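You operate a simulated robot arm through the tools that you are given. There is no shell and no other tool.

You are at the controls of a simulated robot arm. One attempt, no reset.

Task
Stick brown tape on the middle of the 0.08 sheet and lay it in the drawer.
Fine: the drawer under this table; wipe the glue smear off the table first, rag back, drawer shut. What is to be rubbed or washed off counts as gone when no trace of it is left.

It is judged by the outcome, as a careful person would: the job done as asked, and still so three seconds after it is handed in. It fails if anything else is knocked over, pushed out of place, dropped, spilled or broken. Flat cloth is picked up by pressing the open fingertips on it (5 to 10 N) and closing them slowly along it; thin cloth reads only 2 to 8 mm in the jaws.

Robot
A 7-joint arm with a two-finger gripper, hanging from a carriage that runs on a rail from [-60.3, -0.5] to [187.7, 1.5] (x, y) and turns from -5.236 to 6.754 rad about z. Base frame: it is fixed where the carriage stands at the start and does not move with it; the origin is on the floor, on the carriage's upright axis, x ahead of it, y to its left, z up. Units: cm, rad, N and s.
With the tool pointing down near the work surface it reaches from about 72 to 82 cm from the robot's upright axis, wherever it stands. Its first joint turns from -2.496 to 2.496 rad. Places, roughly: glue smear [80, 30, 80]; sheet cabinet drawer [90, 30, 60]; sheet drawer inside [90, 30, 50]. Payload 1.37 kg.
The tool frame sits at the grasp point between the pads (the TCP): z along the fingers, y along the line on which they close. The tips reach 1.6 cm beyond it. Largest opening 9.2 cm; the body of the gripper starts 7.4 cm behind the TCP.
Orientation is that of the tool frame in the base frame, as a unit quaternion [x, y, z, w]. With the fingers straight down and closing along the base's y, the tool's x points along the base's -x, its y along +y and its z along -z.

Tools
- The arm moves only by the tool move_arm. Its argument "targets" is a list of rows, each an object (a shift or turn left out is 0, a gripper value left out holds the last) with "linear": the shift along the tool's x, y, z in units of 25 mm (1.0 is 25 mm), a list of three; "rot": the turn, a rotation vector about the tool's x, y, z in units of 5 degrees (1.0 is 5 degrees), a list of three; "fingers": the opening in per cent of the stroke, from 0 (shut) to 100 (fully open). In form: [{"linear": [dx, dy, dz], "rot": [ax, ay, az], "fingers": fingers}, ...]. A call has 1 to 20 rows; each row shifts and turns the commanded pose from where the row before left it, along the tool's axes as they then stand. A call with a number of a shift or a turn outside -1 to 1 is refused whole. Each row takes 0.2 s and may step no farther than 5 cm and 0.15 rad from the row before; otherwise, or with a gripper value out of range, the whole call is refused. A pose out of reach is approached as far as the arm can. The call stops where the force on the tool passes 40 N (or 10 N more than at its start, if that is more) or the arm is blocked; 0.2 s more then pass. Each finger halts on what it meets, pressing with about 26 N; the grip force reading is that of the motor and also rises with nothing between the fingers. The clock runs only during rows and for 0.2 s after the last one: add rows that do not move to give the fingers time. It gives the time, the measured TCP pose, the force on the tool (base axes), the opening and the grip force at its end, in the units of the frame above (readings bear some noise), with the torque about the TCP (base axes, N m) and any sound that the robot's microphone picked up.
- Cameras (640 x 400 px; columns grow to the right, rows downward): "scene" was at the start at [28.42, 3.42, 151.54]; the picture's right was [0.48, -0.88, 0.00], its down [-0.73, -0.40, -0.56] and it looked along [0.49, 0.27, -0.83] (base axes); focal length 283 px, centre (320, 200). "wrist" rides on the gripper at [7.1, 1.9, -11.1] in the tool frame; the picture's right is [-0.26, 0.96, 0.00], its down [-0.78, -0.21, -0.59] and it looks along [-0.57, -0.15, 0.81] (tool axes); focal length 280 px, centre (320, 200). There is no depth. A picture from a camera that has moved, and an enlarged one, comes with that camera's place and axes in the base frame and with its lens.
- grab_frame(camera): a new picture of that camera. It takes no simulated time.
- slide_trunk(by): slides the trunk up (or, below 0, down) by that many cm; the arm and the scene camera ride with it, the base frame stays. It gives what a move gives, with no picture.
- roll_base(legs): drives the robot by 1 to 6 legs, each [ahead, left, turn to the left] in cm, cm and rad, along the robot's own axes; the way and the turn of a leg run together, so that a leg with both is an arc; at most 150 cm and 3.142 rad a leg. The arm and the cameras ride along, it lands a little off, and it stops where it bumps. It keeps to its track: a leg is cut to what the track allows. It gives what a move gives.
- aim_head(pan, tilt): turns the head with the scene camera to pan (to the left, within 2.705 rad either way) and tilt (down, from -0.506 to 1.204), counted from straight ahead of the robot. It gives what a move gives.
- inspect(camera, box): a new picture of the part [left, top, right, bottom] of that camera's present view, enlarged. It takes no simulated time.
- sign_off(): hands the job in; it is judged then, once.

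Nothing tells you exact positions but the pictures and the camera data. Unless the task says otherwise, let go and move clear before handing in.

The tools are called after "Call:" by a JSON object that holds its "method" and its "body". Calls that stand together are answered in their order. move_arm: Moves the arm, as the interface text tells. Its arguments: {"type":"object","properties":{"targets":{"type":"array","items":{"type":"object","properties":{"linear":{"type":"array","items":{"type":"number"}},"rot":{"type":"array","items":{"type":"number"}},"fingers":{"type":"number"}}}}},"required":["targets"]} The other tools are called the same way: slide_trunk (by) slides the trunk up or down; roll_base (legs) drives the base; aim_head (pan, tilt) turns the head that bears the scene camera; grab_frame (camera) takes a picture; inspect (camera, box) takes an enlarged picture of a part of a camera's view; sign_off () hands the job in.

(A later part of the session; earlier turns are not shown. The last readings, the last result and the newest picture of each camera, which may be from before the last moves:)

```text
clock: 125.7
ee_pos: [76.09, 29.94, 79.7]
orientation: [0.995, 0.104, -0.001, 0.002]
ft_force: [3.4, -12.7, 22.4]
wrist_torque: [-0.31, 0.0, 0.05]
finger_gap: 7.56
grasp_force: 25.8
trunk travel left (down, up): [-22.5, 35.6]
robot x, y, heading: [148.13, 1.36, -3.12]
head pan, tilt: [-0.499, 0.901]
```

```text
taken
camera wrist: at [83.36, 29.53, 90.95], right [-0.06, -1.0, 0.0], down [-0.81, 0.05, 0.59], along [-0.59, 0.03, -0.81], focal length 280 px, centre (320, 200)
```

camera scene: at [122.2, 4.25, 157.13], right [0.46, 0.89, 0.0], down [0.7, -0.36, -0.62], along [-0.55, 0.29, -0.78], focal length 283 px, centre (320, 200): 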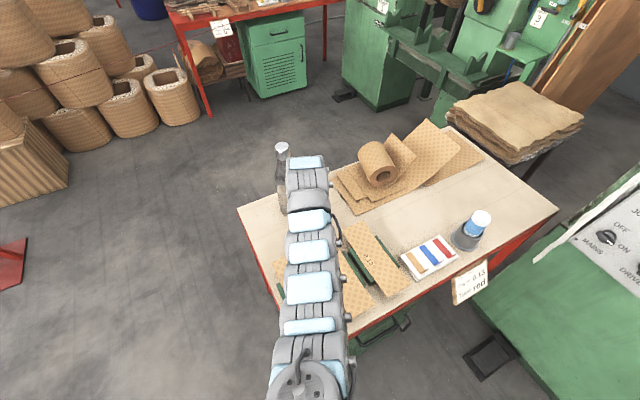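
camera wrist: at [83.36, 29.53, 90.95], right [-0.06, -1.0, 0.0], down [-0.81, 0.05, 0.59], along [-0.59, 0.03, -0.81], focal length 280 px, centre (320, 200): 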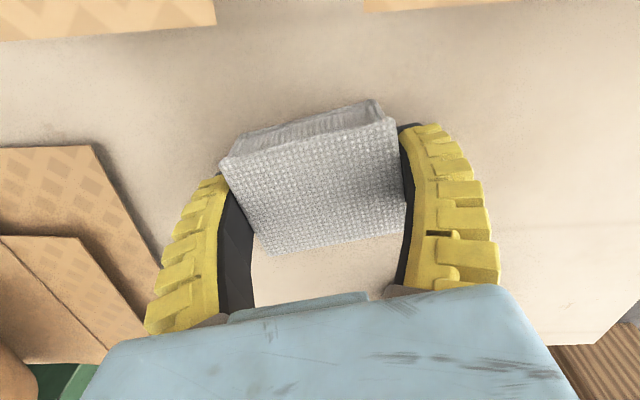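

Both directions run without stopping now. Continuing longer rubbing runs.

Call:
{"method": "move_arm", "body": {"targets": [{"linear": [-0.06, 0.294, 0]}, {"linear": [-0.06, 0.294, 0]}, {"linear": [-0.06, 0.294, 0]}, {"linear": [-0.06, 0.294, 0]}, {"linear": [-0.06, 0.294, 0]}, {"linear": [-0.06, 0.294, 0]}, {"linear": [-0.06, 0.294, 0]}, {"linear": [0.05, -0.294, -0.002]}, {"linear": [0.05, -0.294, 0]}, {"linear": [0.05, -0.294, 0]}, {"linear": [0.05, -0.294, 0]}, {"linear": [0.05, -0.294, 0]}, {"linear": [0.05, -0.294, 0]}, {"linear": [0.05, -0.294, 0]}]}}

Call:
{"method": "move_arm", "body": {"targets": [{"linear": [-0.05, 0.294, 0]}, {"linear": [-0.05, 0.294, 0]}, {"linear": [-0.05, 0.294, 0]}, {"linear": [-0.05, 0.294, 0]}, {"linear": [-0.05, 0.294, 0]}, {"linear": [-0.05, 0.294, 0]}, {"linear": [-0.05, 0.294, 0]}, {"linear": [0.06, -0.294, -0.002]}, {"linear": [0.06, -0.294, 0]}, {"linear": [0.06, -0.294, 0]}, {"linear": [0.06, -0.294, 0]}, {"linear": [0.06, -0.294, 0]}, {"linear": [0.06, -0.294, 0]}, {"linear": [0.06, -0.294, 0]}]}}

Call:
{"method": "move_arm", "body": {"targets": [{"linear": [-0.06, 0.294, 0]}, {"linear": [-0.06, 0.294, 0]}, {"linear": [-0.06, 0.294, 0]}, {"linear": [-0.06, 0.294, 0]}, {"linear": [-0.06, 0.294, 0]}, {"linear": [-0.06, 0.294, 0]}, {"linear": [-0.06, 0.294, 0]}]}}

Call:
{"method": "inspect", "body": {"camera": "wrist", "box": [100, 60, 340, 210]}}

```text
clock: 128.7
ee_pos: [75.92, 30.2, 79.84]
orientation: [0.995, 0.103, -0.001, 0.001]
ft_force: [-0.2, -6.4, 12.4]
wrist_torque: [-0.12, -0.03, -0.02]
finger_gap: 7.5
grasp_force: 25.8
trunk travel left (down, up): [-22.5, 35.6]
robot x, y, heading: [147.79, 1.28, -3.118]
head pan, tilt: [-0.499, 0.901]
```

```text
clock: 131.7
ee_pos: [76.16, 30.17, 79.87]
orientation: [0.995, 0.103, 0.0, 0.0]
ft_force: [1.8, -5.7, 11.6]
wrist_torque: [0.0, 0.08, 0.09]
finger_gap: 7.55
grasp_force: 26.0
trunk travel left (down, up): [-22.5, 35.6]
robot x, y, heading: [148.09, 1.02, -3.115]
head pan, tilt: [-0.499, 0.901]
```

```text
clock: 133.3
ee_pos: [76.27, 25.09, 79.79]
orientation: [0.995, 0.103, -0.001, 0.0]
ft_force: [0.1, 0.9, 3.6]
wrist_torque: [-0.04, 0.09, 0.0]
finger_gap: 7.49
grasp_force: 26.0
trunk travel left (down, up): [-22.5, 35.6]
robot x, y, heading: [147.75, 1.36, -3.116]
head pan, tilt: [-0.499, 0.901]
```

```text
2.67 times, centred on (220, 135) of wrist
camera zoom: at [83.49, 24.65, 90.95], right [-0.06, -1.0, 0.0], down [-0.81, 0.05, 0.59], along [-0.59, 0.03, -0.81], focal length 748 px, centre (587, 373)
```

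zoom: 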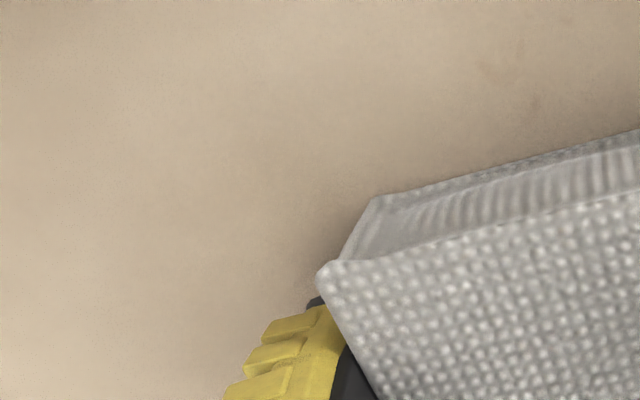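

The visible part of the smear is gone now. I'll lift and inspect the whole area.

Call:
{"method": "move_arm", "body": {"targets": [{"linear": [0, 0, -0.5]}, {"linear": [0, 0, -1]}, {"linear": [0, 0, -1]}, {"linear": [0, 0.4, -0.8]}, {"linear": [0, 0.8, 0]}, {"linear": [0, 0.8, 0]}, {"linear": [0, 0, 0]}]}}

Call:
{"method": "inspect", "body": {"camera": "wrist", "box": [60, 0, 380, 200]}}

Call:
{"method": "grab_frame", "body": {"camera": "scene"}}

```text
clock: 134.9
ee_pos: [77.36, 20.1, 88.08]
orientation: [0.995, 0.103, -0.001, 0.0]
ft_force: [-0.4, 0.7, 0.0]
wrist_torque: [-0.02, 0.02, 0.0]
finger_gap: 7.51
grasp_force: 25.7
trunk travel left (down, up): [-22.5, 35.6]
robot x, y, heading: [147.92, 1.11, -3.12]
head pan, tilt: [-0.499, 0.901]
```

```text
2.00 times, centred on (220, 100) of wrist
camera zoom: at [84.63, 19.61, 99.17], right [-0.06, -1.0, 0.0], down [-0.81, 0.05, 0.59], along [-0.59, 0.03, -0.81], focal length 561 px, centre (520, 400)
```

zoom: 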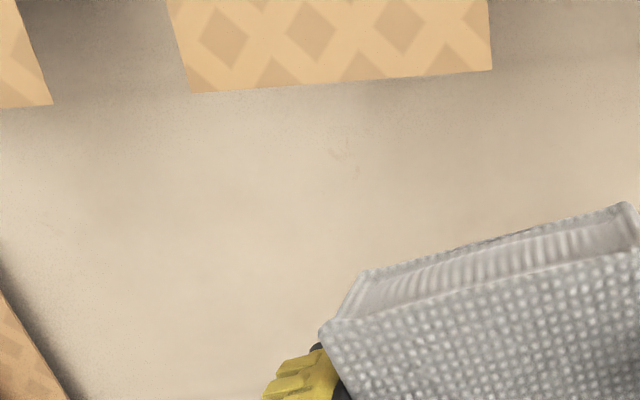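

```text
taken
camera scene: at [119.27, 4.06, 157.13], right [0.46, 0.89, 0.0], down [0.7, -0.36, -0.62], along [-0.55, 0.28, -0.78], focal length 283 px, centre (320, 200)
```

scene: 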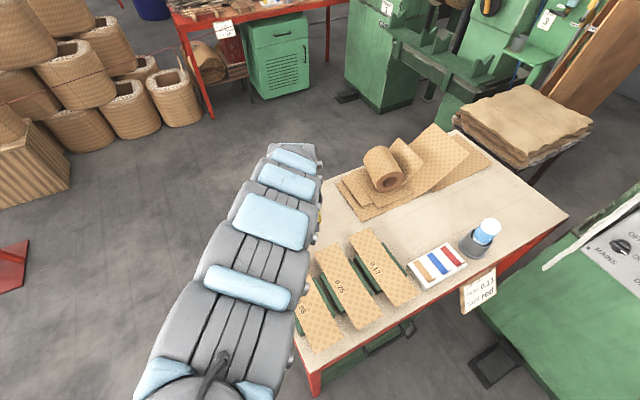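

The smear spot shows no trace. Now I'll carry the rag back to its original place (TCP ≈ (73.55, 12.5)) and set it down.

Call:
{"method": "move_arm", "body": {"targets": [{"linear": [-0.529, 0.666, 0]}, {"linear": [-0.529, 0.666, 0]}, {"linear": [-0.529, 0.666, 0]}, {"linear": [-0.529, 0.666, 0], "rot": [0, 0, 0.14]}, {"linear": [0, 0, 0]}, {"linear": [0, 0, 1]}, {"linear": [0, 0, 1]}, {"linear": [0, 0, 0.8]}, {"linear": [0, 0, 0.3]}, {"linear": [0, 0, 0]}]}}

Call:
{"method": "grab_frame", "body": {"camera": "wrist"}}

```text
clock: 137.1
ee_pos: [73.47, 12.65, 80.25]
orientation: [0.995, 0.096, -0.001, 0.001]
ft_force: [0.2, -1.1, -0.9]
wrist_torque: [0.03, 0.0, -0.02]
finger_gap: 7.52
grasp_force: 25.6
trunk travel left (down, up): [-22.5, 35.6]
robot x, y, heading: [147.83, 1.15, -3.117]
head pan, tilt: [-0.499, 0.901]
```

```text
taken
camera wrist: at [80.77, 12.13, 91.45], right [-0.07, -1.0, 0.0], down [-0.8, 0.06, 0.59], along [-0.59, 0.04, -0.81], focal length 280 px, centre (320, 200)
```

wrist: 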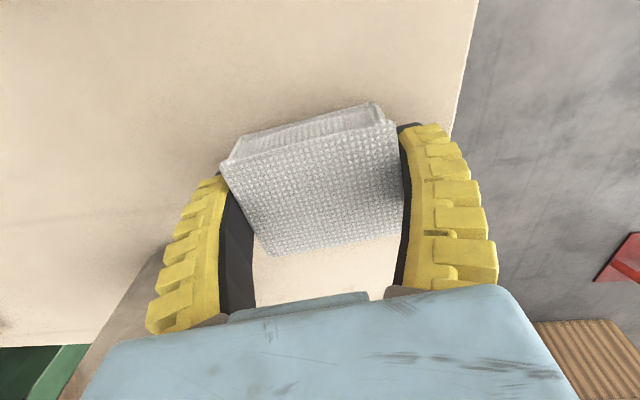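

Call:
{"method": "move_arm", "body": {"targets": [{"linear": [0, 0, 0.1]}, {"linear": [0, 0, 0]}]}}

Call:
{"method": "move_arm", "body": {"targets": [{"linear": [0, 0, 0.05]}, {"linear": [0, 0, 0]}]}}

Call:
{"method": "move_arm", "body": {"targets": [{"linear": [0, 0, 0.03]}, {"linear": [0, 0, 0]}]}}

```text
clock: 137.7
ee_pos: [73.61, 12.62, 80.13]
orientation: [0.995, 0.097, -0.001, 0.001]
ft_force: [1.0, -0.3, -1.2]
wrist_torque: [-0.01, 0.02, 0.01]
finger_gap: 7.51
grasp_force: 26.2
trunk travel left (down, up): [-22.5, 35.6]
robot x, y, heading: [147.74, 1.3, -3.12]
head pan, tilt: [-0.499, 0.901]
```

```text
clock: 138.3
ee_pos: [73.33, 12.67, 79.91]
orientation: [0.995, 0.096, -0.002, 0.001]
ft_force: [-0.1, -0.3, -0.2]
wrist_torque: [0.0, 0.0, -0.01]
finger_gap: 7.53
grasp_force: 26.2
trunk travel left (down, up): [-22.5, 35.6]
robot x, y, heading: [147.7, 1.12, -3.115]
head pan, tilt: [-0.499, 0.901]
```

```text
clock: 138.9
ee_pos: [73.49, 12.65, 79.78]
orientation: [0.995, 0.096, -0.001, 0.0]
ft_force: [0.9, 0.8, -0.1]
wrist_torque: [-0.06, 0.0, 0.02]
finger_gap: 7.5
grasp_force: 25.4
trunk travel left (down, up): [-22.5, 35.6]
robot x, y, heading: [147.81, 0.74, -3.116]
head pan, tilt: [-0.499, 0.901]
```

Call:
{"method": "move_arm", "body": {"targets": [{"linear": [0, 0, 0.03]}, {"linear": [0, 0, 0]}]}}

Call:
{"method": "move_arm", "body": {"targets": [{"linear": [0, 0, 0.02]}, {"linear": [0, 0, 0]}]}}

```text
clock: 139.5
ee_pos: [73.55, 12.65, 79.89]
orientation: [0.995, 0.096, -0.002, -0.001]
ft_force: [-0.5, 0.0, -0.4]
wrist_torque: [-0.04, 0.01, 0.0]
finger_gap: 7.51
grasp_force: 25.8
trunk travel left (down, up): [-22.5, 35.6]
robot x, y, heading: [148.06, 1.19, -3.119]
head pan, tilt: [-0.499, 0.901]
```

```text
clock: 140.1
ee_pos: [73.27, 12.68, 79.78]
orientation: [0.995, 0.095, -0.002, 0.0]
ft_force: [3.3, -0.3, 9.0]
wrist_torque: [-0.1, -0.12, 0.01]
finger_gap: 7.53
grasp_force: 26.5
trunk travel left (down, up): [-22.5, 35.6]
robot x, y, heading: [147.4, 1.33, -3.116]
head pan, tilt: [-0.499, 0.901]
```

The rag is on the table (9 N). I'll open slowly and rise straight up.

Call:
{"method": "move_arm", "body": {"targets": [{"linear": [0, 0, -0.02], "fingers": 85}, {"fingers": 93}, {"fingers": 100}, {"fingers": 100}, {"linear": [0, 0, -0.5]}, {"linear": [0, 0, -1]}, {"linear": [0, 0, -1]}, {"linear": [0, 0, -1]}, {"linear": [0, 0, -1]}, {"linear": [0, 0, -1]}, {"linear": [0, 0, -1]}, {"linear": [0, 0, -1]}, {"linear": [0, 0, -1]}, {"linear": [0, 0, -1]}]}}

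Call:
{"method": "grab_frame", "body": {"camera": "wrist"}}

Call:
{"method": "grab_frame", "body": {"camera": "scene"}}

```text
clock: 143.1
ee_pos: [73.26, 12.49, 103.37]
orientation: [0.995, 0.097, -0.002, 0.0]
ft_force: [-0.3, 0.6, 0.4]
wrist_torque: [0.01, -0.02, -0.02]
finger_gap: 9.18
grasp_force: 0.0
trunk travel left (down, up): [-22.5, 35.6]
robot x, y, heading: [147.46, 1.08, -3.114]
head pan, tilt: [-0.499, 0.901]
```

```text
taken
camera wrist: at [80.59, 11.99, 114.49], right [-0.07, -1.0, 0.0], down [-0.8, 0.06, 0.59], along [-0.59, 0.04, -0.81], focal length 280 px, centre (320, 200)
```

wrist: 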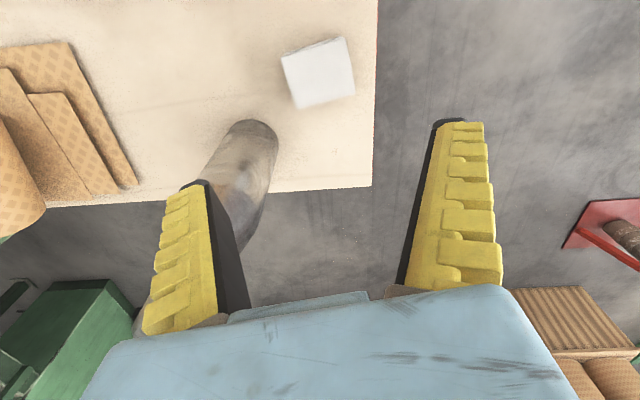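

```text
taken
camera scene: at [119.26, 4.08, 157.13], right [0.46, 0.89, 0.0], down [0.7, -0.36, -0.62], along [-0.55, 0.28, -0.78], focal length 283 px, centre (320, 200)
```

scene: 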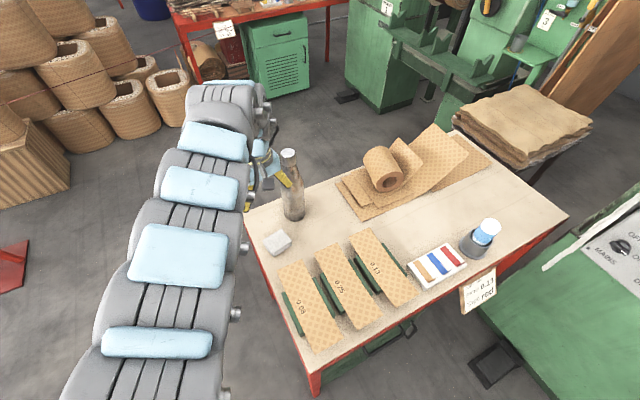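

The rag is back in its place. Let me verify the cleaned spot.

Call:
{"method": "inspect", "body": {"camera": "scene", "box": [250, 190, 390, 280]}}

Call:
{"method": "inspect", "body": {"camera": "wrist", "box": [120, 0, 360, 140]}}

```text
4.44 times, centred on (320, 235) of scene
camera zoom: at [119.26, 4.08, 157.13], right [0.46, 0.89, 0.0], down [0.7, -0.36, -0.62], along [-0.55, 0.28, -0.78], focal length 1260 px, centre (320, 44)
```

zoom: 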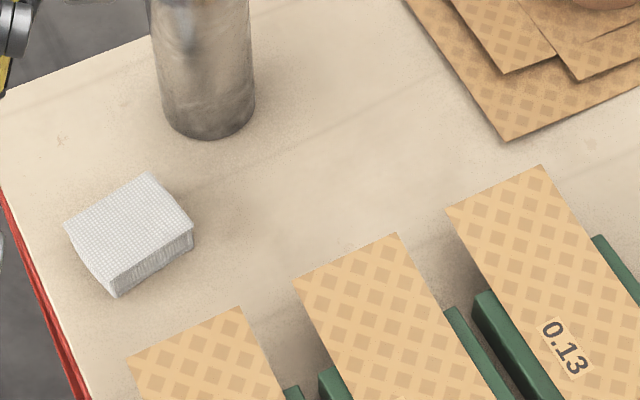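

```text
2.67 times, centred on (240, 70) of wrist
camera zoom: at [80.59, 11.99, 114.49], right [-0.07, -1.0, 0.0], down [-0.8, 0.06, 0.59], along [-0.59, 0.04, -0.81], focal length 748 px, centre (533, 547)
```

zoom: 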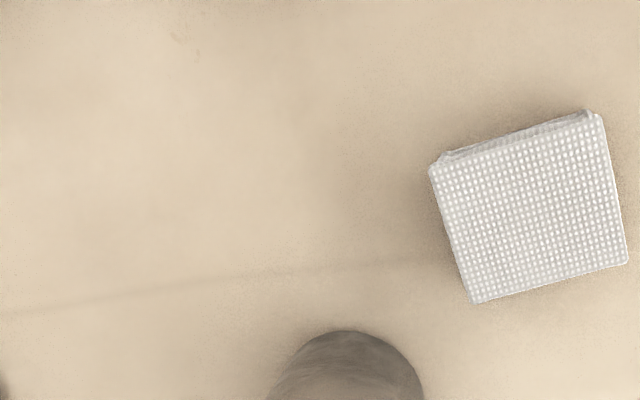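

The spot is clean and the rag sits as before. Next is the tape: I'll roll back to x≈167, from where both the tape tray (≈(102, 46.5)) and the 0.08 sheet (≈(95, 13)) are in reach, and look from above.

Call:
{"method": "roll_base", "body": {"legs": [[-19.5, 0, 0]]}}

Call:
{"method": "grab_frame", "body": {"camera": "wrist"}}

Call:
{"method": "aim_head", "body": {"pan": -0.6, "tilt": 0.95}}

Call:
{"method": "grab_frame", "body": {"camera": "scene"}}

```text
clock: 144.7
ee_pos: [92.89, 12.77, 103.36]
orientation: [0.995, 0.095, -0.002, 0.0]
ft_force: [0.3, 0.8, 0.1]
wrist_torque: [-0.03, 0.0, -0.03]
finger_gap: 9.17
grasp_force: 0.2
trunk travel left (down, up): [-22.5, 35.6]
robot x, y, heading: [167.15, 1.44, -3.118]
head pan, tilt: [-0.499, 0.901]
```

```text
taken
camera wrist: at [100.24, 12.28, 114.43], right [-0.07, -1.0, 0.0], down [-0.8, 0.06, 0.59], along [-0.59, 0.04, -0.81], focal length 280 px, centre (320, 200)
```

wrist: 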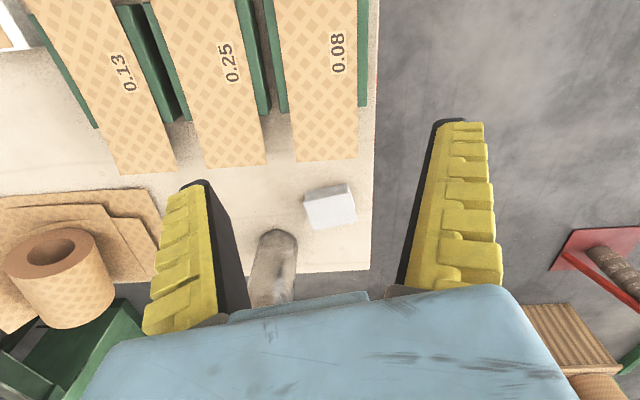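

```text
clock: 145.3
ee_pos: [92.92, 12.8, 103.25]
orientation: [0.995, 0.096, -0.001, 0.0]
ft_force: [0.7, 0.5, -0.1]
wrist_torque: [-0.01, -0.03, 0.02]
finger_gap: 9.18
grasp_force: 0.1
trunk travel left (down, up): [-22.5, 35.6]
robot x, y, heading: [167.38, 1.49, -3.113]
head pan, tilt: [-0.6, 0.949]
```

```text
taken
camera scene: at [139.5, 4.8, 156.77], right [0.55, 0.84, 0.0], down [0.68, -0.44, -0.58], along [-0.49, 0.32, -0.81], focal length 283 px, centre (320, 200)
```

scene: 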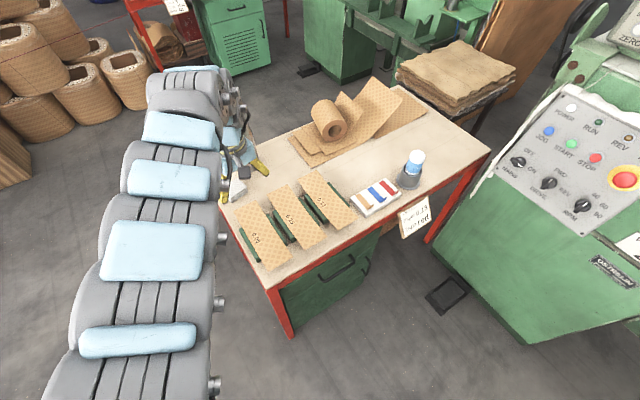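

I'll square the gripper and carry it over near the tape tray for a close look.

Call:
{"method": "move_arm", "body": {"targets": [{"rot": [0, 0, 0.73]}, {"rot": [0, 0, 0.73]}, {"rot": [0, 0, 0.73]}, {"linear": [0.331, -0.989, 0]}, {"linear": [0.331, -0.989, 0]}, {"linear": [0.331, -0.989, 0]}, {"linear": [0.331, -0.989, 0]}, {"linear": [0.331, -0.989, 0]}, {"linear": [0.331, -0.989, 0]}, {"linear": [0.331, -0.989, 0]}, {"linear": [0.331, -0.989, 0]}, {"linear": [0.331, -0.989, 0]}, {"linear": [0.331, -0.989, 0]}, {"linear": [0.331, -0.989, 0]}]}}

Call:
{"method": "grab_frame", "body": {"camera": "wrist"}}

Call:
{"method": "inspect", "body": {"camera": "scene", "box": [230, 130, 450, 280]}}

```text
clock: 148.3
ee_pos: [102.19, 40.09, 103.23]
orientation: [1.0, 0.0, -0.001, 0.001]
ft_force: [0.9, 0.5, -0.5]
wrist_torque: [0.05, -0.02, 0.01]
finger_gap: 9.2
grasp_force: 0.0
trunk travel left (down, up): [-22.5, 35.6]
robot x, y, heading: [167.22, 1.21, -3.117]
head pan, tilt: [-0.6, 0.949]
```

```text
taken
camera wrist: at [109.2, 38.08, 114.39], right [-0.26, -0.97, 0.0], down [-0.78, 0.21, 0.59], along [-0.57, 0.15, -0.81], focal length 280 px, centre (320, 200)
```

wrist: 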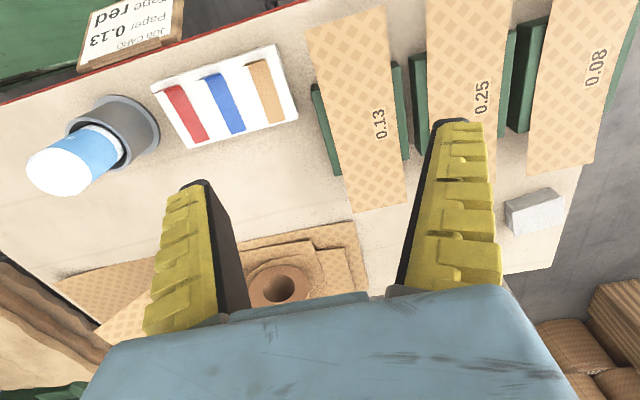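

```text
2.67 times, centred on (340, 205) of scene
camera zoom: at [139.5, 4.78, 156.77], right [0.55, 0.84, 0.0], down [0.68, -0.44, -0.58], along [-0.49, 0.32, -0.81], focal length 756 px, centre (267, 187)
```

zoom: 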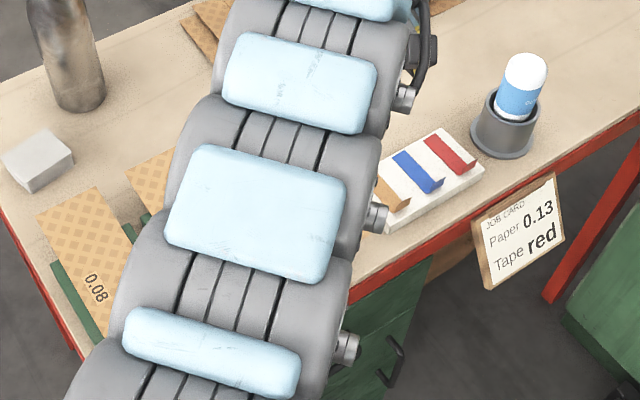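

Call:
{"method": "inspect", "body": {"camera": "wrist", "box": [140, 30, 310, 150]}}

Call:
{"method": "inspect", "body": {"camera": "wrist", "box": [400, 0, 640, 190]}}

```text
3.33 times, centred on (225, 90) of wrist
camera zoom: at [109.2, 38.08, 114.39], right [-0.26, -0.97, 0.0], down [-0.78, 0.21, 0.59], along [-0.57, 0.15, -0.81], focal length 935 px, centre (637, 567)
```

zoom: 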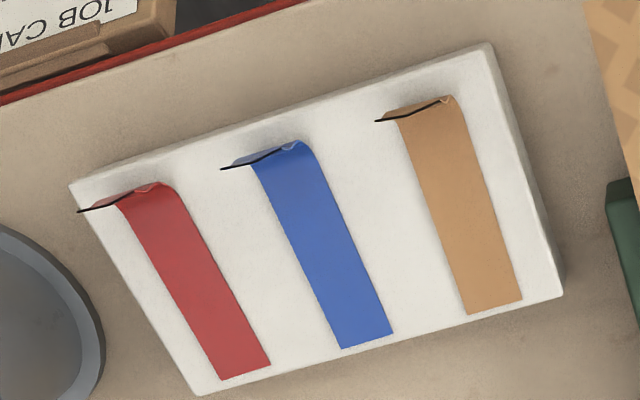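

```text
2.11 times, centred on (520, 95) of wrist
camera zoom: at [109.2, 38.08, 114.39], right [-0.26, -0.97, 0.0], down [-0.78, 0.21, 0.59], along [-0.57, 0.15, -0.81], focal length 590 px, centre (-101, 421)
```

zoom: 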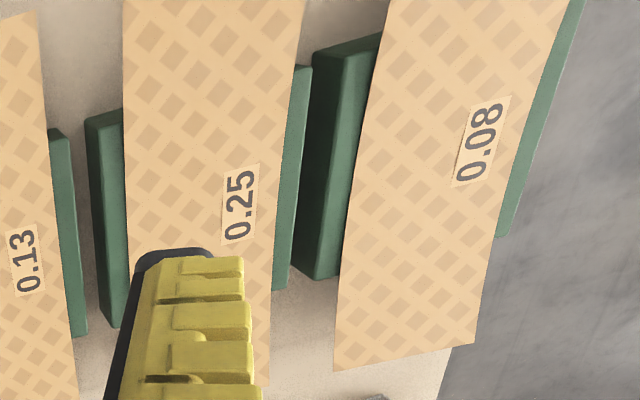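

The brown strip lies at about x 98–105.2, y 45.4–47.6 with an upright tab at its +x end (x≈105.2). I'll turn the gripper 90° so the fingers close along x, then approach the tab from above.

Call:
{"method": "move_arm", "body": {"targets": [{"rot": [0, 0, 1], "fingers": 60}, {"rot": [0, 0, 1]}, {"rot": [0, 0, 1]}, {"rot": [0, 0, 1]}, {"rot": [0, 0, 1]}, {"rot": [0, 0, 1]}, {"rot": [0, 0, 1]}, {"rot": [0, 0, 1]}, {"rot": [0, 0, 1]}, {"rot": [0, 0, 1]}, {"rot": [0, 0, 1]}, {"rot": [0, 0, 1]}, {"rot": [0, 0, 1]}, {"rot": [0, 0, 1]}, {"rot": [0, 0, 1]}, {"rot": [0, 0, 1]}, {"rot": [0, 0, 1]}, {"rot": [0, 0, 1]}]}}

Call:
{"method": "grab_frame", "body": {"camera": "wrist"}}

```text
clock: 152.2
ee_pos: [102.08, 39.95, 103.27]
orientation: [-0.707, 0.708, 0.001, 0.0]
ft_force: [0.3, 0.1, 0.3]
wrist_torque: [-0.03, 0.02, -0.01]
finger_gap: 5.79
grasp_force: 2.0
trunk travel left (down, up): [-22.5, 35.6]
robot x, y, heading: [167.48, 1.45, -3.123]
head pan, tilt: [-0.6, 0.949]
```

```text
taken
camera wrist: at [100.08, 32.89, 114.38], right [-0.96, 0.26, 0.0], down [0.21, 0.78, 0.59], along [0.15, 0.57, -0.81], focal length 280 px, centre (320, 200)
```

wrist: 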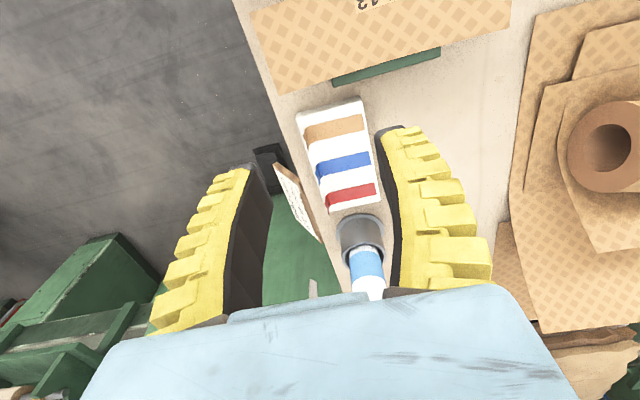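

Call:
{"method": "inspect", "body": {"camera": "wrist", "box": [270, 80, 430, 230]}}

```text
2.67 times, centred on (350, 155) of wrist
camera zoom: at [100.08, 32.89, 114.38], right [-0.96, 0.26, 0.0], down [0.21, 0.78, 0.59], along [0.15, 0.57, -0.81], focal length 748 px, centre (240, 320)
```

zoom: 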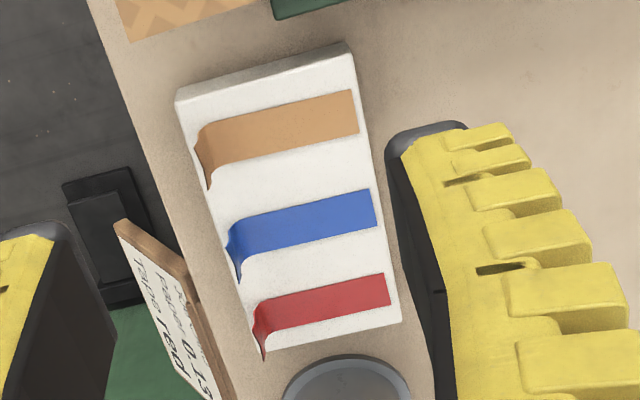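

Tape top is at z≈79.8 and the tab stands at x≈105.3, y≈46.9. I'll move above it and descend partway.

Call:
{"method": "move_arm", "body": {"targets": [{"linear": [-0.927, -0.429, 0], "fingers": 50}, {"linear": [-0.927, -0.429, 0]}, {"linear": [-0.927, -0.429, 0]}, {"linear": [0, 0, 1]}, {"linear": [0, 0, 1]}, {"linear": [0, 0, 1]}, {"linear": [0, 0, 1]}, {"linear": [0, 0, 1]}, {"linear": [0, 0, 0.4]}, {"linear": [0, 0, 0]}]}}

Call:
{"method": "grab_frame", "body": {"camera": "wrist"}}

Call:
{"method": "grab_frame", "body": {"camera": "scene"}}

```text
clock: 154.3
ee_pos: [105.33, 46.94, 89.82]
orientation: [-0.706, 0.708, 0.001, -0.001]
ft_force: [0.0, -0.3, 0.8]
wrist_torque: [-0.02, 0.02, -0.02]
finger_gap: 4.92
grasp_force: 2.2
trunk travel left (down, up): [-22.5, 35.6]
robot x, y, heading: [167.5, 1.41, -3.119]
head pan, tilt: [-0.6, 0.949]
```

```text
taken
camera wrist: at [103.29, 39.91, 100.92], right [-0.96, 0.26, 0.0], down [0.21, 0.78, 0.59], along [0.15, 0.57, -0.81], focal length 280 px, centre (320, 200)
```

wrist: 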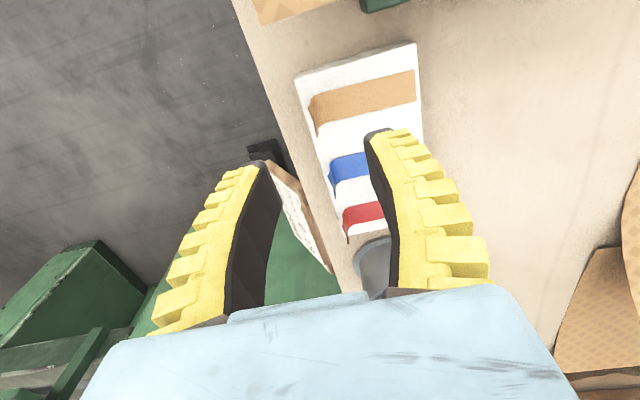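

```text
taken
camera scene: at [139.5, 4.8, 156.77], right [0.55, 0.84, 0.0], down [0.68, -0.44, -0.58], along [-0.49, 0.32, -0.81], focal length 283 px, centre (320, 200)
```

scene: 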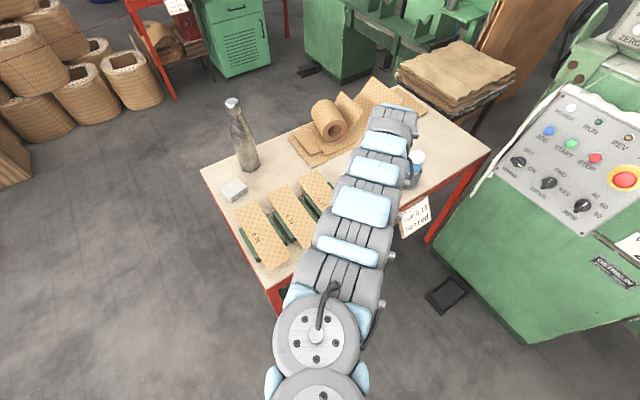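

Call:
{"method": "inspect", "body": {"camera": "wrist", "box": [260, 40, 440, 170]}}

```text
3.08 times, centred on (350, 105) of wrist
camera zoom: at [103.29, 39.91, 100.92], right [-0.96, 0.26, 0.0], down [0.21, 0.78, 0.59], along [0.15, 0.57, -0.81], focal length 863 px, centre (228, 492)
```

zoom: 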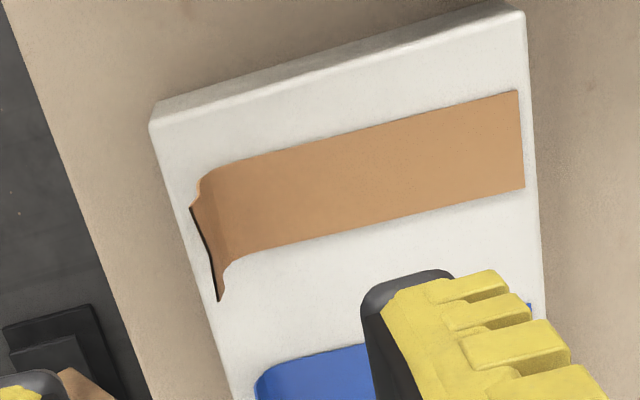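

The tab is well between the fingers. I'll descend to TCP z≈82 in steps, watching the force.

Call:
{"method": "move_arm", "body": {"targets": [{"linear": [0, -0.05, 1]}, {"linear": [0, 0, 1]}, {"linear": [0, 0, 0.7]}, {"linear": [0, 0, 0.2]}, {"linear": [0, 0, 0]}]}}

Call:
{"method": "move_arm", "body": {"targets": [{"linear": [0, 0, 0.08]}, {"linear": [0, 0, 0.08]}, {"linear": [0, 0, 0]}]}}

Call:
{"method": "grab_frame", "body": {"camera": "wrist"}}

```text
clock: 155.6
ee_pos: [105.47, 46.88, 82.48]
orientation: [0.707, -0.707, -0.001, 0.0]
ft_force: [-0.3, -0.4, -0.2]
wrist_torque: [0.04, -0.02, -0.03]
finger_gap: 4.92
grasp_force: 2.4
trunk travel left (down, up): [-22.5, 35.6]
robot x, y, heading: [167.54, 1.16, -3.117]
head pan, tilt: [-0.6, 0.949]
```

```text
clock: 156.3
ee_pos: [105.43, 46.97, 82.09]
orientation: [-0.707, 0.707, 0.001, 0.0]
ft_force: [-0.3, 0.7, 0.3]
wrist_torque: [0.02, -0.03, 0.0]
finger_gap: 4.9
grasp_force: 2.2
trunk travel left (down, up): [-22.5, 35.6]
robot x, y, heading: [167.27, 1.2, -3.12]
head pan, tilt: [-0.6, 0.949]
```

```text
taken
camera wrist: at [103.44, 39.83, 93.23], right [-0.96, 0.26, 0.0], down [0.21, 0.78, 0.59], along [0.15, 0.57, -0.81], focal length 280 px, centre (320, 200)
```

wrist: 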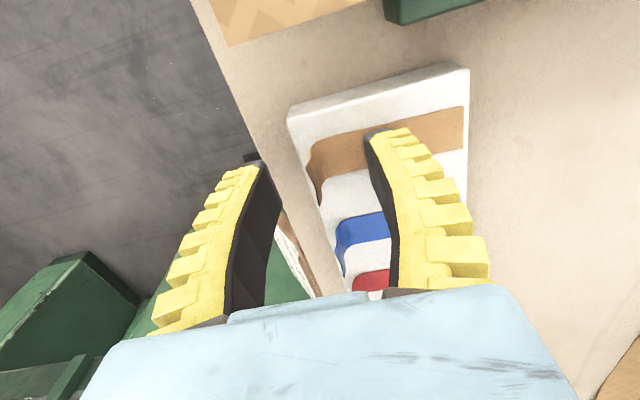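

Aligned; the tab stands between the pads. Closing slowly on it.

Call:
{"method": "move_arm", "body": {"targets": [{"linear": [0, 0, 0.03], "fingers": 40}, {"fingers": 30}, {"fingers": 22}, {"fingers": 15}, {"fingers": 10}, {"fingers": 5}, {"fingers": 0}, {"fingers": 0}, {"fingers": 0}, {"fingers": 0}]}}

Call:
{"method": "grab_frame", "body": {"camera": "wrist"}}

```text
clock: 158.6
ee_pos: [105.32, 46.88, 82.04]
orientation: [0.707, -0.707, -0.002, 0.001]
ft_force: [0.4, 0.5, 1.7]
wrist_torque: [-0.03, -0.04, -0.01]
finger_gap: 0.61
grasp_force: 26.5
trunk travel left (down, up): [-22.5, 35.6]
robot x, y, heading: [167.42, 1.29, -3.125]
head pan, tilt: [-0.6, 0.949]
```

```text
taken
camera wrist: at [103.4, 39.83, 93.15], right [-0.96, 0.26, 0.0], down [0.21, 0.78, 0.59], along [0.15, 0.57, -0.81], focal length 280 px, centre (320, 200)
```

wrist: 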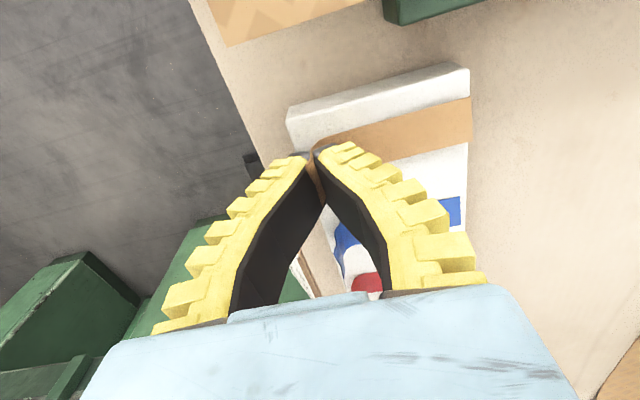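

The tips hold the tab (gap 0.6 cm). I'll lift slowly to peel the strip and look.

Call:
{"method": "move_arm", "body": {"targets": [{"linear": [0, 0, -0.1]}, {"linear": [0, 0, -0.1]}, {"linear": [0, 0, -0.1]}, {"linear": [0, 0, -0.1]}, {"linear": [0, 0, 0]}]}}

Call:
{"method": "grab_frame", "body": {"camera": "wrist"}}

```text
clock: 159.8
ee_pos: [105.27, 46.89, 83.02]
orientation: [0.708, -0.707, -0.001, 0.001]
ft_force: [-0.5, -0.6, 1.0]
wrist_torque: [0.01, -0.04, -0.02]
finger_gap: 0.61
grasp_force: 26.2
trunk travel left (down, up): [-22.5, 35.6]
robot x, y, heading: [167.51, 1.37, -3.12]
head pan, tilt: [-0.6, 0.949]
```

```text
taken
camera wrist: at [103.39, 39.84, 94.13], right [-0.96, 0.26, 0.0], down [0.21, 0.78, 0.59], along [0.15, 0.57, -0.81], focal length 280 px, centre (320, 200)
```

wrist: 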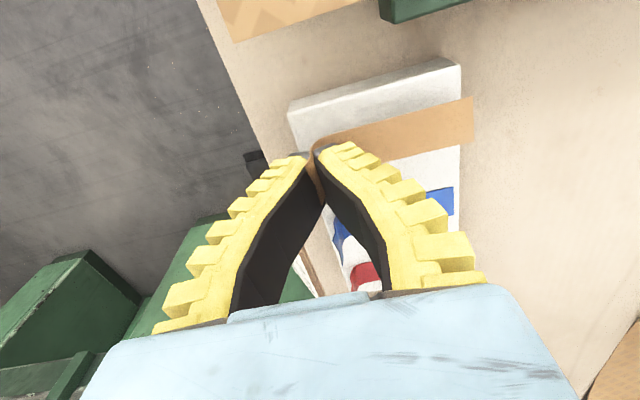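

The strip lifts with the gripper. I'll raise it clear and check how it hangs.

Call:
{"method": "move_arm", "body": {"targets": [{"linear": [0, 0, -0.3]}, {"linear": [0, 0, -0.6]}, {"linear": [0, 0, -1]}, {"linear": [0, 0, -1]}, {"linear": [0, 0, -1]}, {"linear": [0, 0, -0.5]}, {"linear": [0, 0, 0]}]}}

Call:
{"method": "grab_frame", "body": {"camera": "wrist"}}

Call:
{"method": "grab_frame", "body": {"camera": "scene"}}

```text
clock: 161.3
ee_pos: [105.43, 46.97, 93.92]
orientation: [-0.707, 0.707, 0.001, -0.001]
ft_force: [0.7, 0.3, -0.1]
wrist_torque: [0.03, -0.03, -0.02]
finger_gap: 0.62
grasp_force: 26.4
trunk travel left (down, up): [-22.5, 35.6]
robot x, y, heading: [167.42, 1.33, -3.121]
head pan, tilt: [-0.6, 0.949]
```

```text
taken
camera wrist: at [103.44, 39.9, 105.17], right [-0.97, 0.26, 0.0], down [0.21, 0.78, 0.59], along [0.15, 0.57, -0.81], focal length 280 px, centre (320, 200)
```

wrist: 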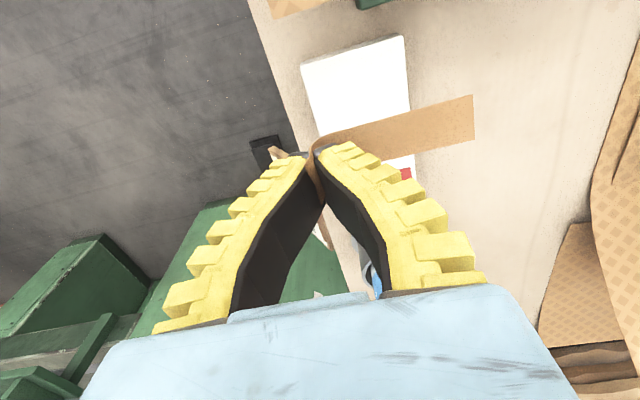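

```text
taken
camera scene: at [139.5, 4.8, 156.77], right [0.55, 0.84, 0.0], down [0.68, -0.44, -0.58], along [-0.49, 0.32, -0.81], focal length 283 px, centre (320, 200)
```

scene: 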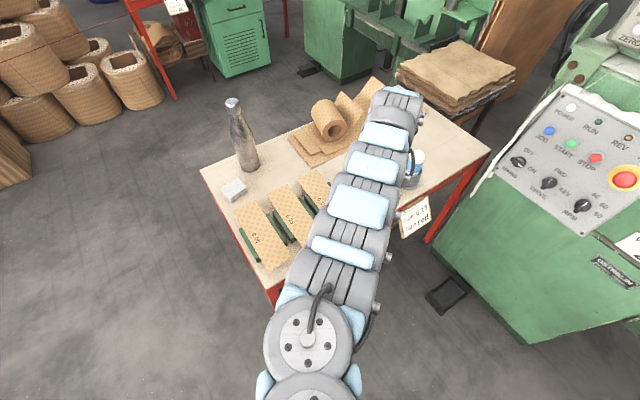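

The brown strip hangs flat from the tips, extending toward −x. I'll roll back 5 cm for reach and carry it above the 0.08 sheet.

Call:
{"method": "roll_base", "body": {"legs": [[-5, 0, 0]]}}

Call:
{"method": "move_arm", "body": {"targets": [{"linear": [0.907, 0.317, 0]}, {"linear": [0.907, 0.317, 0]}, {"linear": [0.907, 0.317, 0]}, {"linear": [0.907, 0.317, 0]}, {"linear": [0.907, 0.317, 0]}, {"linear": [0.907, 0.317, 0]}, {"linear": [0.907, 0.317, 0]}, {"linear": [0.907, 0.317, 0]}, {"linear": [0.907, 0.317, 0]}, {"linear": [0.907, 0.317, 0]}, {"linear": [0.907, 0.317, 0]}, {"linear": [0.907, 0.317, 0]}, {"linear": [0.907, 0.317, 0]}, {"linear": [0.907, 0.317, 0]}, {"linear": [0.907, 0.317, 0]}, {"linear": [0, 0, 0]}]}}

Call:
{"method": "grab_frame", "body": {"camera": "wrist"}}

Call:
{"method": "grab_frame", "body": {"camera": "scene"}}

```text
clock: 162.3
ee_pos: [110.45, 47.04, 94.0]
orientation: [0.708, -0.706, -0.001, 0.0]
ft_force: [1.4, 0.0, 0.1]
wrist_torque: [0.02, -0.02, 0.0]
finger_gap: 0.6
grasp_force: 26.4
trunk travel left (down, up): [-22.5, 35.6]
robot x, y, heading: [172.49, 1.18, -3.123]
head pan, tilt: [-0.6, 0.949]
```

```text
clock: 165.7
ee_pos: [98.7, 13.23, 94.15]
orientation: [0.708, -0.707, -0.001, 0.001]
ft_force: [-0.1, -0.5, 0.4]
wrist_torque: [0.02, 0.01, 0.02]
finger_gap: 0.63
grasp_force: 25.8
trunk travel left (down, up): [-22.5, 35.6]
robot x, y, heading: [172.06, 1.27, -3.123]
head pan, tilt: [-0.6, 0.949]
```

```text
taken
camera wrist: at [96.53, 6.0, 105.22], right [-0.96, 0.26, 0.0], down [0.21, 0.78, 0.59], along [0.15, 0.57, -0.81], focal length 280 px, centre (320, 200)
```

wrist: 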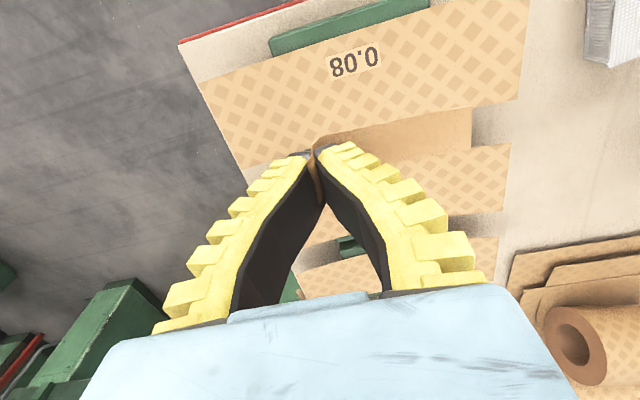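

```text
taken
camera scene: at [144.44, 4.83, 156.77], right [0.55, 0.84, 0.0], down [0.68, -0.44, -0.58], along [-0.49, 0.32, -0.81], focal length 283 px, centre (320, 200)
```

scene: 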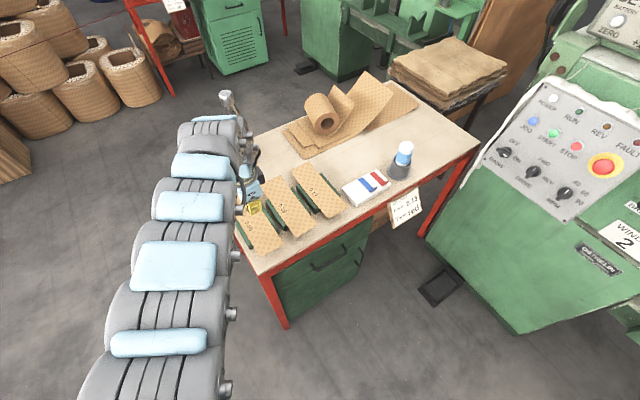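

The strip is above the 0.08 sheet. I'll zoom in to see exactly how the strip sits relative to the sheet.

Call:
{"method": "inspect", "body": {"camera": "wrist", "box": [180, 0, 540, 220]}}

Call:
{"method": "inspect", "body": {"camera": "scene", "box": [210, 150, 340, 250]}}

```text
1.78 times, centred on (360, 110) of wrist
camera zoom: at [96.53, 6.0, 105.22], right [-0.96, 0.26, 0.0], down [0.21, 0.78, 0.59], along [0.15, 0.57, -0.81], focal length 498 px, centre (249, 360)
```

zoom: 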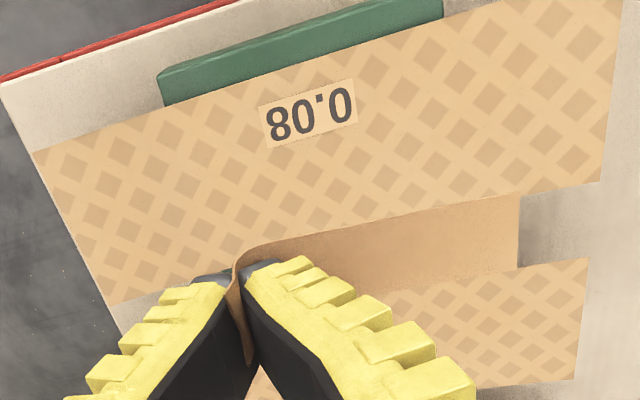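

```text
4.00 times, centred on (275, 200) of scene
camera zoom: at [144.44, 4.83, 156.77], right [0.55, 0.84, 0.0], down [0.68, -0.44, -0.58], along [-0.49, 0.32, -0.81], focal length 1134 px, centre (500, 200)
```

zoom: 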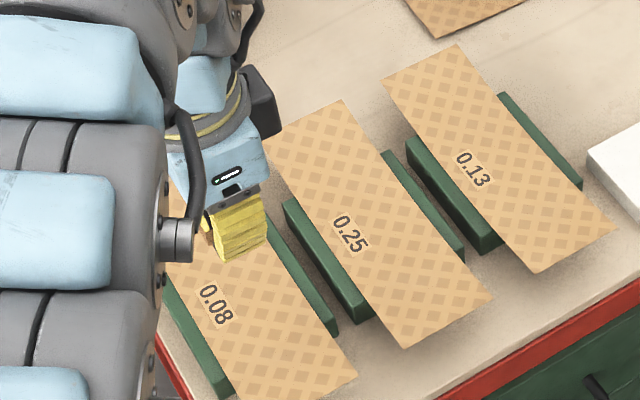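

The strip is level and its centre already sits over the sheet's centre (≈(94.85, 12.9)). I'll go down to just above the sheet and check.

Call:
{"method": "move_arm", "body": {"targets": [{"linear": [0, 0, 1]}, {"linear": [0, 0, 1]}, {"linear": [0, 0, 0.8]}, {"linear": [0, 0, 0.5]}, {"linear": [0, 0, 0]}]}}

Call:
{"method": "grab_frame", "body": {"camera": "wrist"}}

Call:
{"method": "inspect", "body": {"camera": "scene", "box": [210, 150, 340, 250]}}

```text
clock: 166.9
ee_pos: [98.39, 13.1, 85.85]
orientation: [-0.707, 0.708, 0.002, -0.001]
ft_force: [0.3, 0.0, -0.5]
wrist_torque: [0.01, 0.0, -0.04]
finger_gap: 0.6
grasp_force: 25.5
trunk travel left (down, up): [-22.5, 35.6]
robot x, y, heading: [172.24, 1.69, -3.12]
head pan, tilt: [-0.6, 0.949]
```

```text
taken
camera wrist: at [96.51, 5.88, 96.98], right [-0.96, 0.26, 0.0], down [0.21, 0.78, 0.59], along [0.15, 0.57, -0.81], focal length 280 px, centre (320, 200)
```

wrist: 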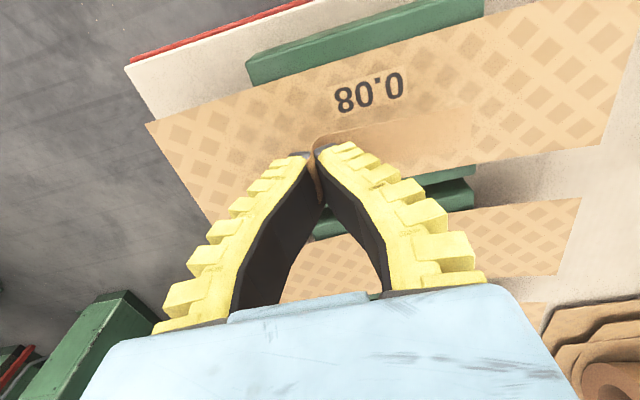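

```text
4.00 times, centred on (275, 200) of scene
camera zoom: at [144.44, 4.85, 156.77], right [0.55, 0.84, 0.0], down [0.68, -0.44, -0.58], along [-0.49, 0.32, -0.81], focal length 1134 px, centre (500, 200)
```

zoom: 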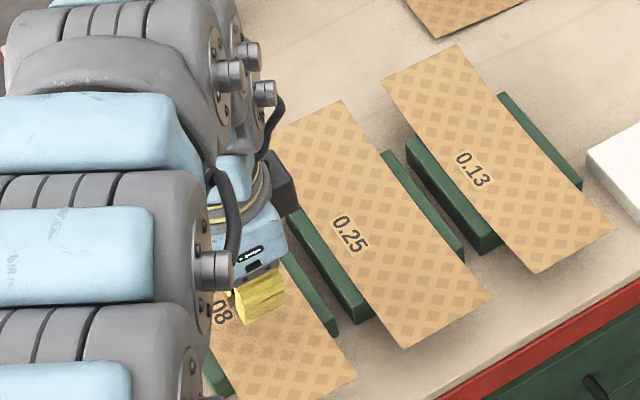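

The strip floats about 1.5 cm above the sheet, centred. I'll lower in small steps until it touches.

Call:
{"method": "move_arm", "body": {"targets": [{"linear": [0, 0, 0.2]}, {"linear": [0, 0, 0.2]}, {"linear": [0, 0, 0]}]}}

Call:
{"method": "move_arm", "body": {"targets": [{"linear": [0, 0, 0.08]}, {"linear": [0, 0, 0]}]}}

Call:
{"method": "move_arm", "body": {"targets": [{"linear": [0, 0, 0.05]}, {"linear": [0, 0, 0]}]}}

Call:
{"method": "move_arm", "body": {"targets": [{"linear": [0, 0, 0.05]}, {"linear": [0, 0, 0]}]}}

Call:
{"method": "grab_frame", "body": {"camera": "wrist"}}

```text
clock: 167.7
ee_pos: [98.46, 12.98, 84.94]
orientation: [-0.707, 0.708, 0.002, -0.001]
ft_force: [-0.2, -0.6, 0.1]
wrist_torque: [0.0, 0.01, 0.01]
finger_gap: 0.6
grasp_force: 26.3
trunk travel left (down, up): [-22.5, 35.6]
robot x, y, heading: [172.4, 1.24, -3.123]
head pan, tilt: [-0.6, 0.949]
```

```text
clock: 168.3
ee_pos: [98.46, 12.9, 84.62]
orientation: [-0.706, 0.708, 0.001, -0.002]
ft_force: [0.3, -0.2, -0.1]
wrist_torque: [0.0, 0.0, 0.02]
finger_gap: 0.61
grasp_force: 26.6
trunk travel left (down, up): [-22.5, 35.6]
robot x, y, heading: [172.48, 1.74, -3.12]
head pan, tilt: [-0.6, 0.949]
```

```text
clock: 168.9
ee_pos: [98.51, 12.96, 84.39]
orientation: [-0.706, 0.708, 0.001, -0.002]
ft_force: [-0.7, 0.5, 0.1]
wrist_torque: [0.0, 0.0, 0.0]
finger_gap: 0.59
grasp_force: 25.8
trunk travel left (down, up): [-22.5, 35.6]
robot x, y, heading: [172.0, 1.42, -3.123]
head pan, tilt: [-0.6, 0.949]
```

```text
clock: 169.5
ee_pos: [98.46, 12.92, 84.34]
orientation: [-0.706, 0.708, 0.002, -0.002]
ft_force: [-0.4, -0.9, -0.4]
wrist_torque: [0.02, 0.02, -0.01]
finger_gap: 0.6
grasp_force: 26.4
trunk travel left (down, up): [-22.5, 35.6]
robot x, y, heading: [172.45, 1.4, -3.112]
head pan, tilt: [-0.6, 0.949]
```

```text
taken
camera wrist: at [96.53, 5.89, 95.52], right [-0.96, 0.26, 0.0], down [0.21, 0.78, 0.59], along [0.15, 0.57, -0.81], focal length 280 px, centre (320, 200)
```

wrist: 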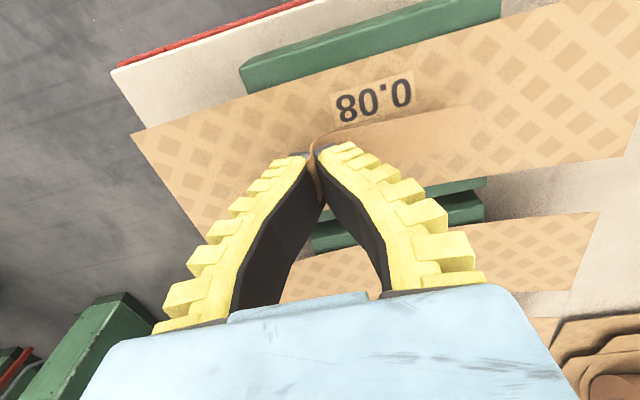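

Call:
{"method": "move_arm", "body": {"targets": [{"linear": [0, 0, 0.05]}, {"linear": [0, 0, 0]}]}}

Call:
{"method": "move_arm", "body": {"targets": [{"linear": [0, 0, 0.05]}, {"linear": [0, 0, 0]}]}}

Call:
{"method": "move_arm", "body": {"targets": [{"linear": [0, 0, 0.05]}, {"linear": [0, 0, 0]}]}}

Call:
{"method": "inspect", "body": {"camera": "wrist", "box": [290, 60, 500, 200]}}

```text
clock: 170.1
ee_pos: [98.53, 12.99, 84.27]
orientation: [-0.707, 0.708, 0.001, -0.001]
ft_force: [0.0, 0.2, -0.3]
wrist_torque: [0.01, -0.04, -0.01]
finger_gap: 0.57
grasp_force: 26.8
trunk travel left (down, up): [-22.5, 35.6]
robot x, y, heading: [172.5, 1.52, -3.127]
head pan, tilt: [-0.6, 0.949]
```

```text
clock: 170.7
ee_pos: [98.65, 13.0, 84.13]
orientation: [-0.706, 0.708, 0.001, -0.001]
ft_force: [-0.2, -0.8, -0.3]
wrist_torque: [0.01, -0.01, 0.0]
finger_gap: 0.59
grasp_force: 26.7
trunk travel left (down, up): [-22.5, 35.6]
robot x, y, heading: [172.78, 1.45, -3.12]
head pan, tilt: [-0.6, 0.949]
```

```text
clock: 171.3
ee_pos: [98.51, 13.06, 84.08]
orientation: [-0.706, 0.708, 0.001, 0.0]
ft_force: [-0.3, -0.1, 0.7]
wrist_torque: [-0.04, 0.02, -0.01]
finger_gap: 0.57
grasp_force: 26.0
trunk travel left (down, up): [-22.5, 35.6]
robot x, y, heading: [172.51, 1.37, -3.118]
head pan, tilt: [-0.6, 0.949]
```

```text
2.86 times, centred on (395, 130) of wrist
camera zoom: at [96.54, 5.89, 95.14], right [-0.96, 0.26, 0.0], down [0.21, 0.78, 0.59], along [0.15, 0.57, -0.81], focal length 801 px, centre (106, 400)
```

zoom: 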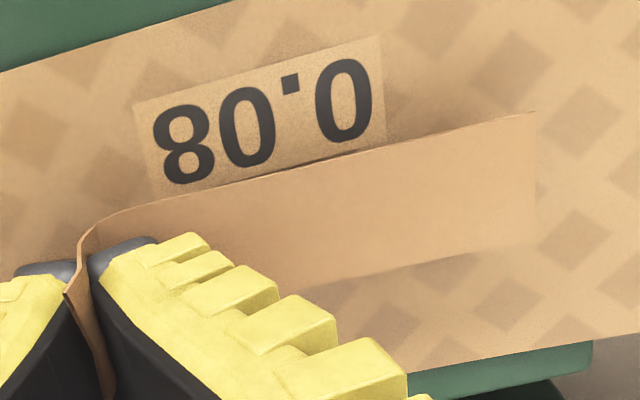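

The strip is almost on the sheet. A few more 1 mm steps until there is a light press.

Call:
{"method": "move_arm", "body": {"targets": [{"linear": [0, 0, 0.04]}, {"linear": [0, 0, 0]}]}}

Call:
{"method": "move_arm", "body": {"targets": [{"linear": [0, 0, 0.04]}, {"linear": [0, 0, 0]}]}}

Call:
{"method": "move_arm", "body": {"targets": [{"linear": [0, 0, 0.04]}, {"linear": [0, 0, 0]}]}}

Call:
{"method": "inspect", "body": {"camera": "wrist", "box": [290, 60, 500, 200]}}

```text
clock: 171.9
ee_pos: [98.5, 12.86, 83.99]
orientation: [-0.707, 0.707, 0.001, 0.0]
ft_force: [-0.3, 0.1, -0.3]
wrist_torque: [0.0, 0.02, -0.02]
finger_gap: 0.62
grasp_force: 25.8
trunk travel left (down, up): [-22.5, 35.6]
robot x, y, heading: [172.15, 1.01, -3.118]
head pan, tilt: [-0.6, 0.949]
```

```text
clock: 172.5
ee_pos: [98.46, 13.04, 83.85]
orientation: [-0.707, 0.707, 0.001, -0.001]
ft_force: [0.1, -0.1, 0.2]
wrist_torque: [-0.01, -0.01, -0.01]
finger_gap: 0.61
grasp_force: 25.6
trunk travel left (down, up): [-22.5, 35.6]
robot x, y, heading: [172.32, 1.39, -3.12]
head pan, tilt: [-0.6, 0.949]
```

```text
clock: 173.1
ee_pos: [98.47, 13.03, 83.69]
orientation: [-0.707, 0.707, 0.001, -0.001]
ft_force: [-0.7, 0.2, 0.8]
wrist_torque: [-0.02, -0.01, -0.01]
finger_gap: 0.61
grasp_force: 26.2
trunk travel left (down, up): [-22.5, 35.6]
robot x, y, heading: [172.71, 1.27, -3.118]
head pan, tilt: [-0.6, 0.949]
```

```text
2.86 times, centred on (395, 130) of wrist
camera zoom: at [96.51, 5.92, 94.83], right [-0.96, 0.26, 0.0], down [0.21, 0.78, 0.59], along [0.15, 0.57, -0.81], focal length 801 px, centre (106, 400)
```

zoom: 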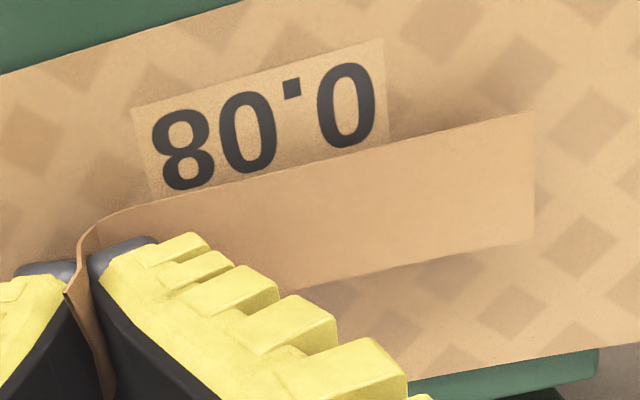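

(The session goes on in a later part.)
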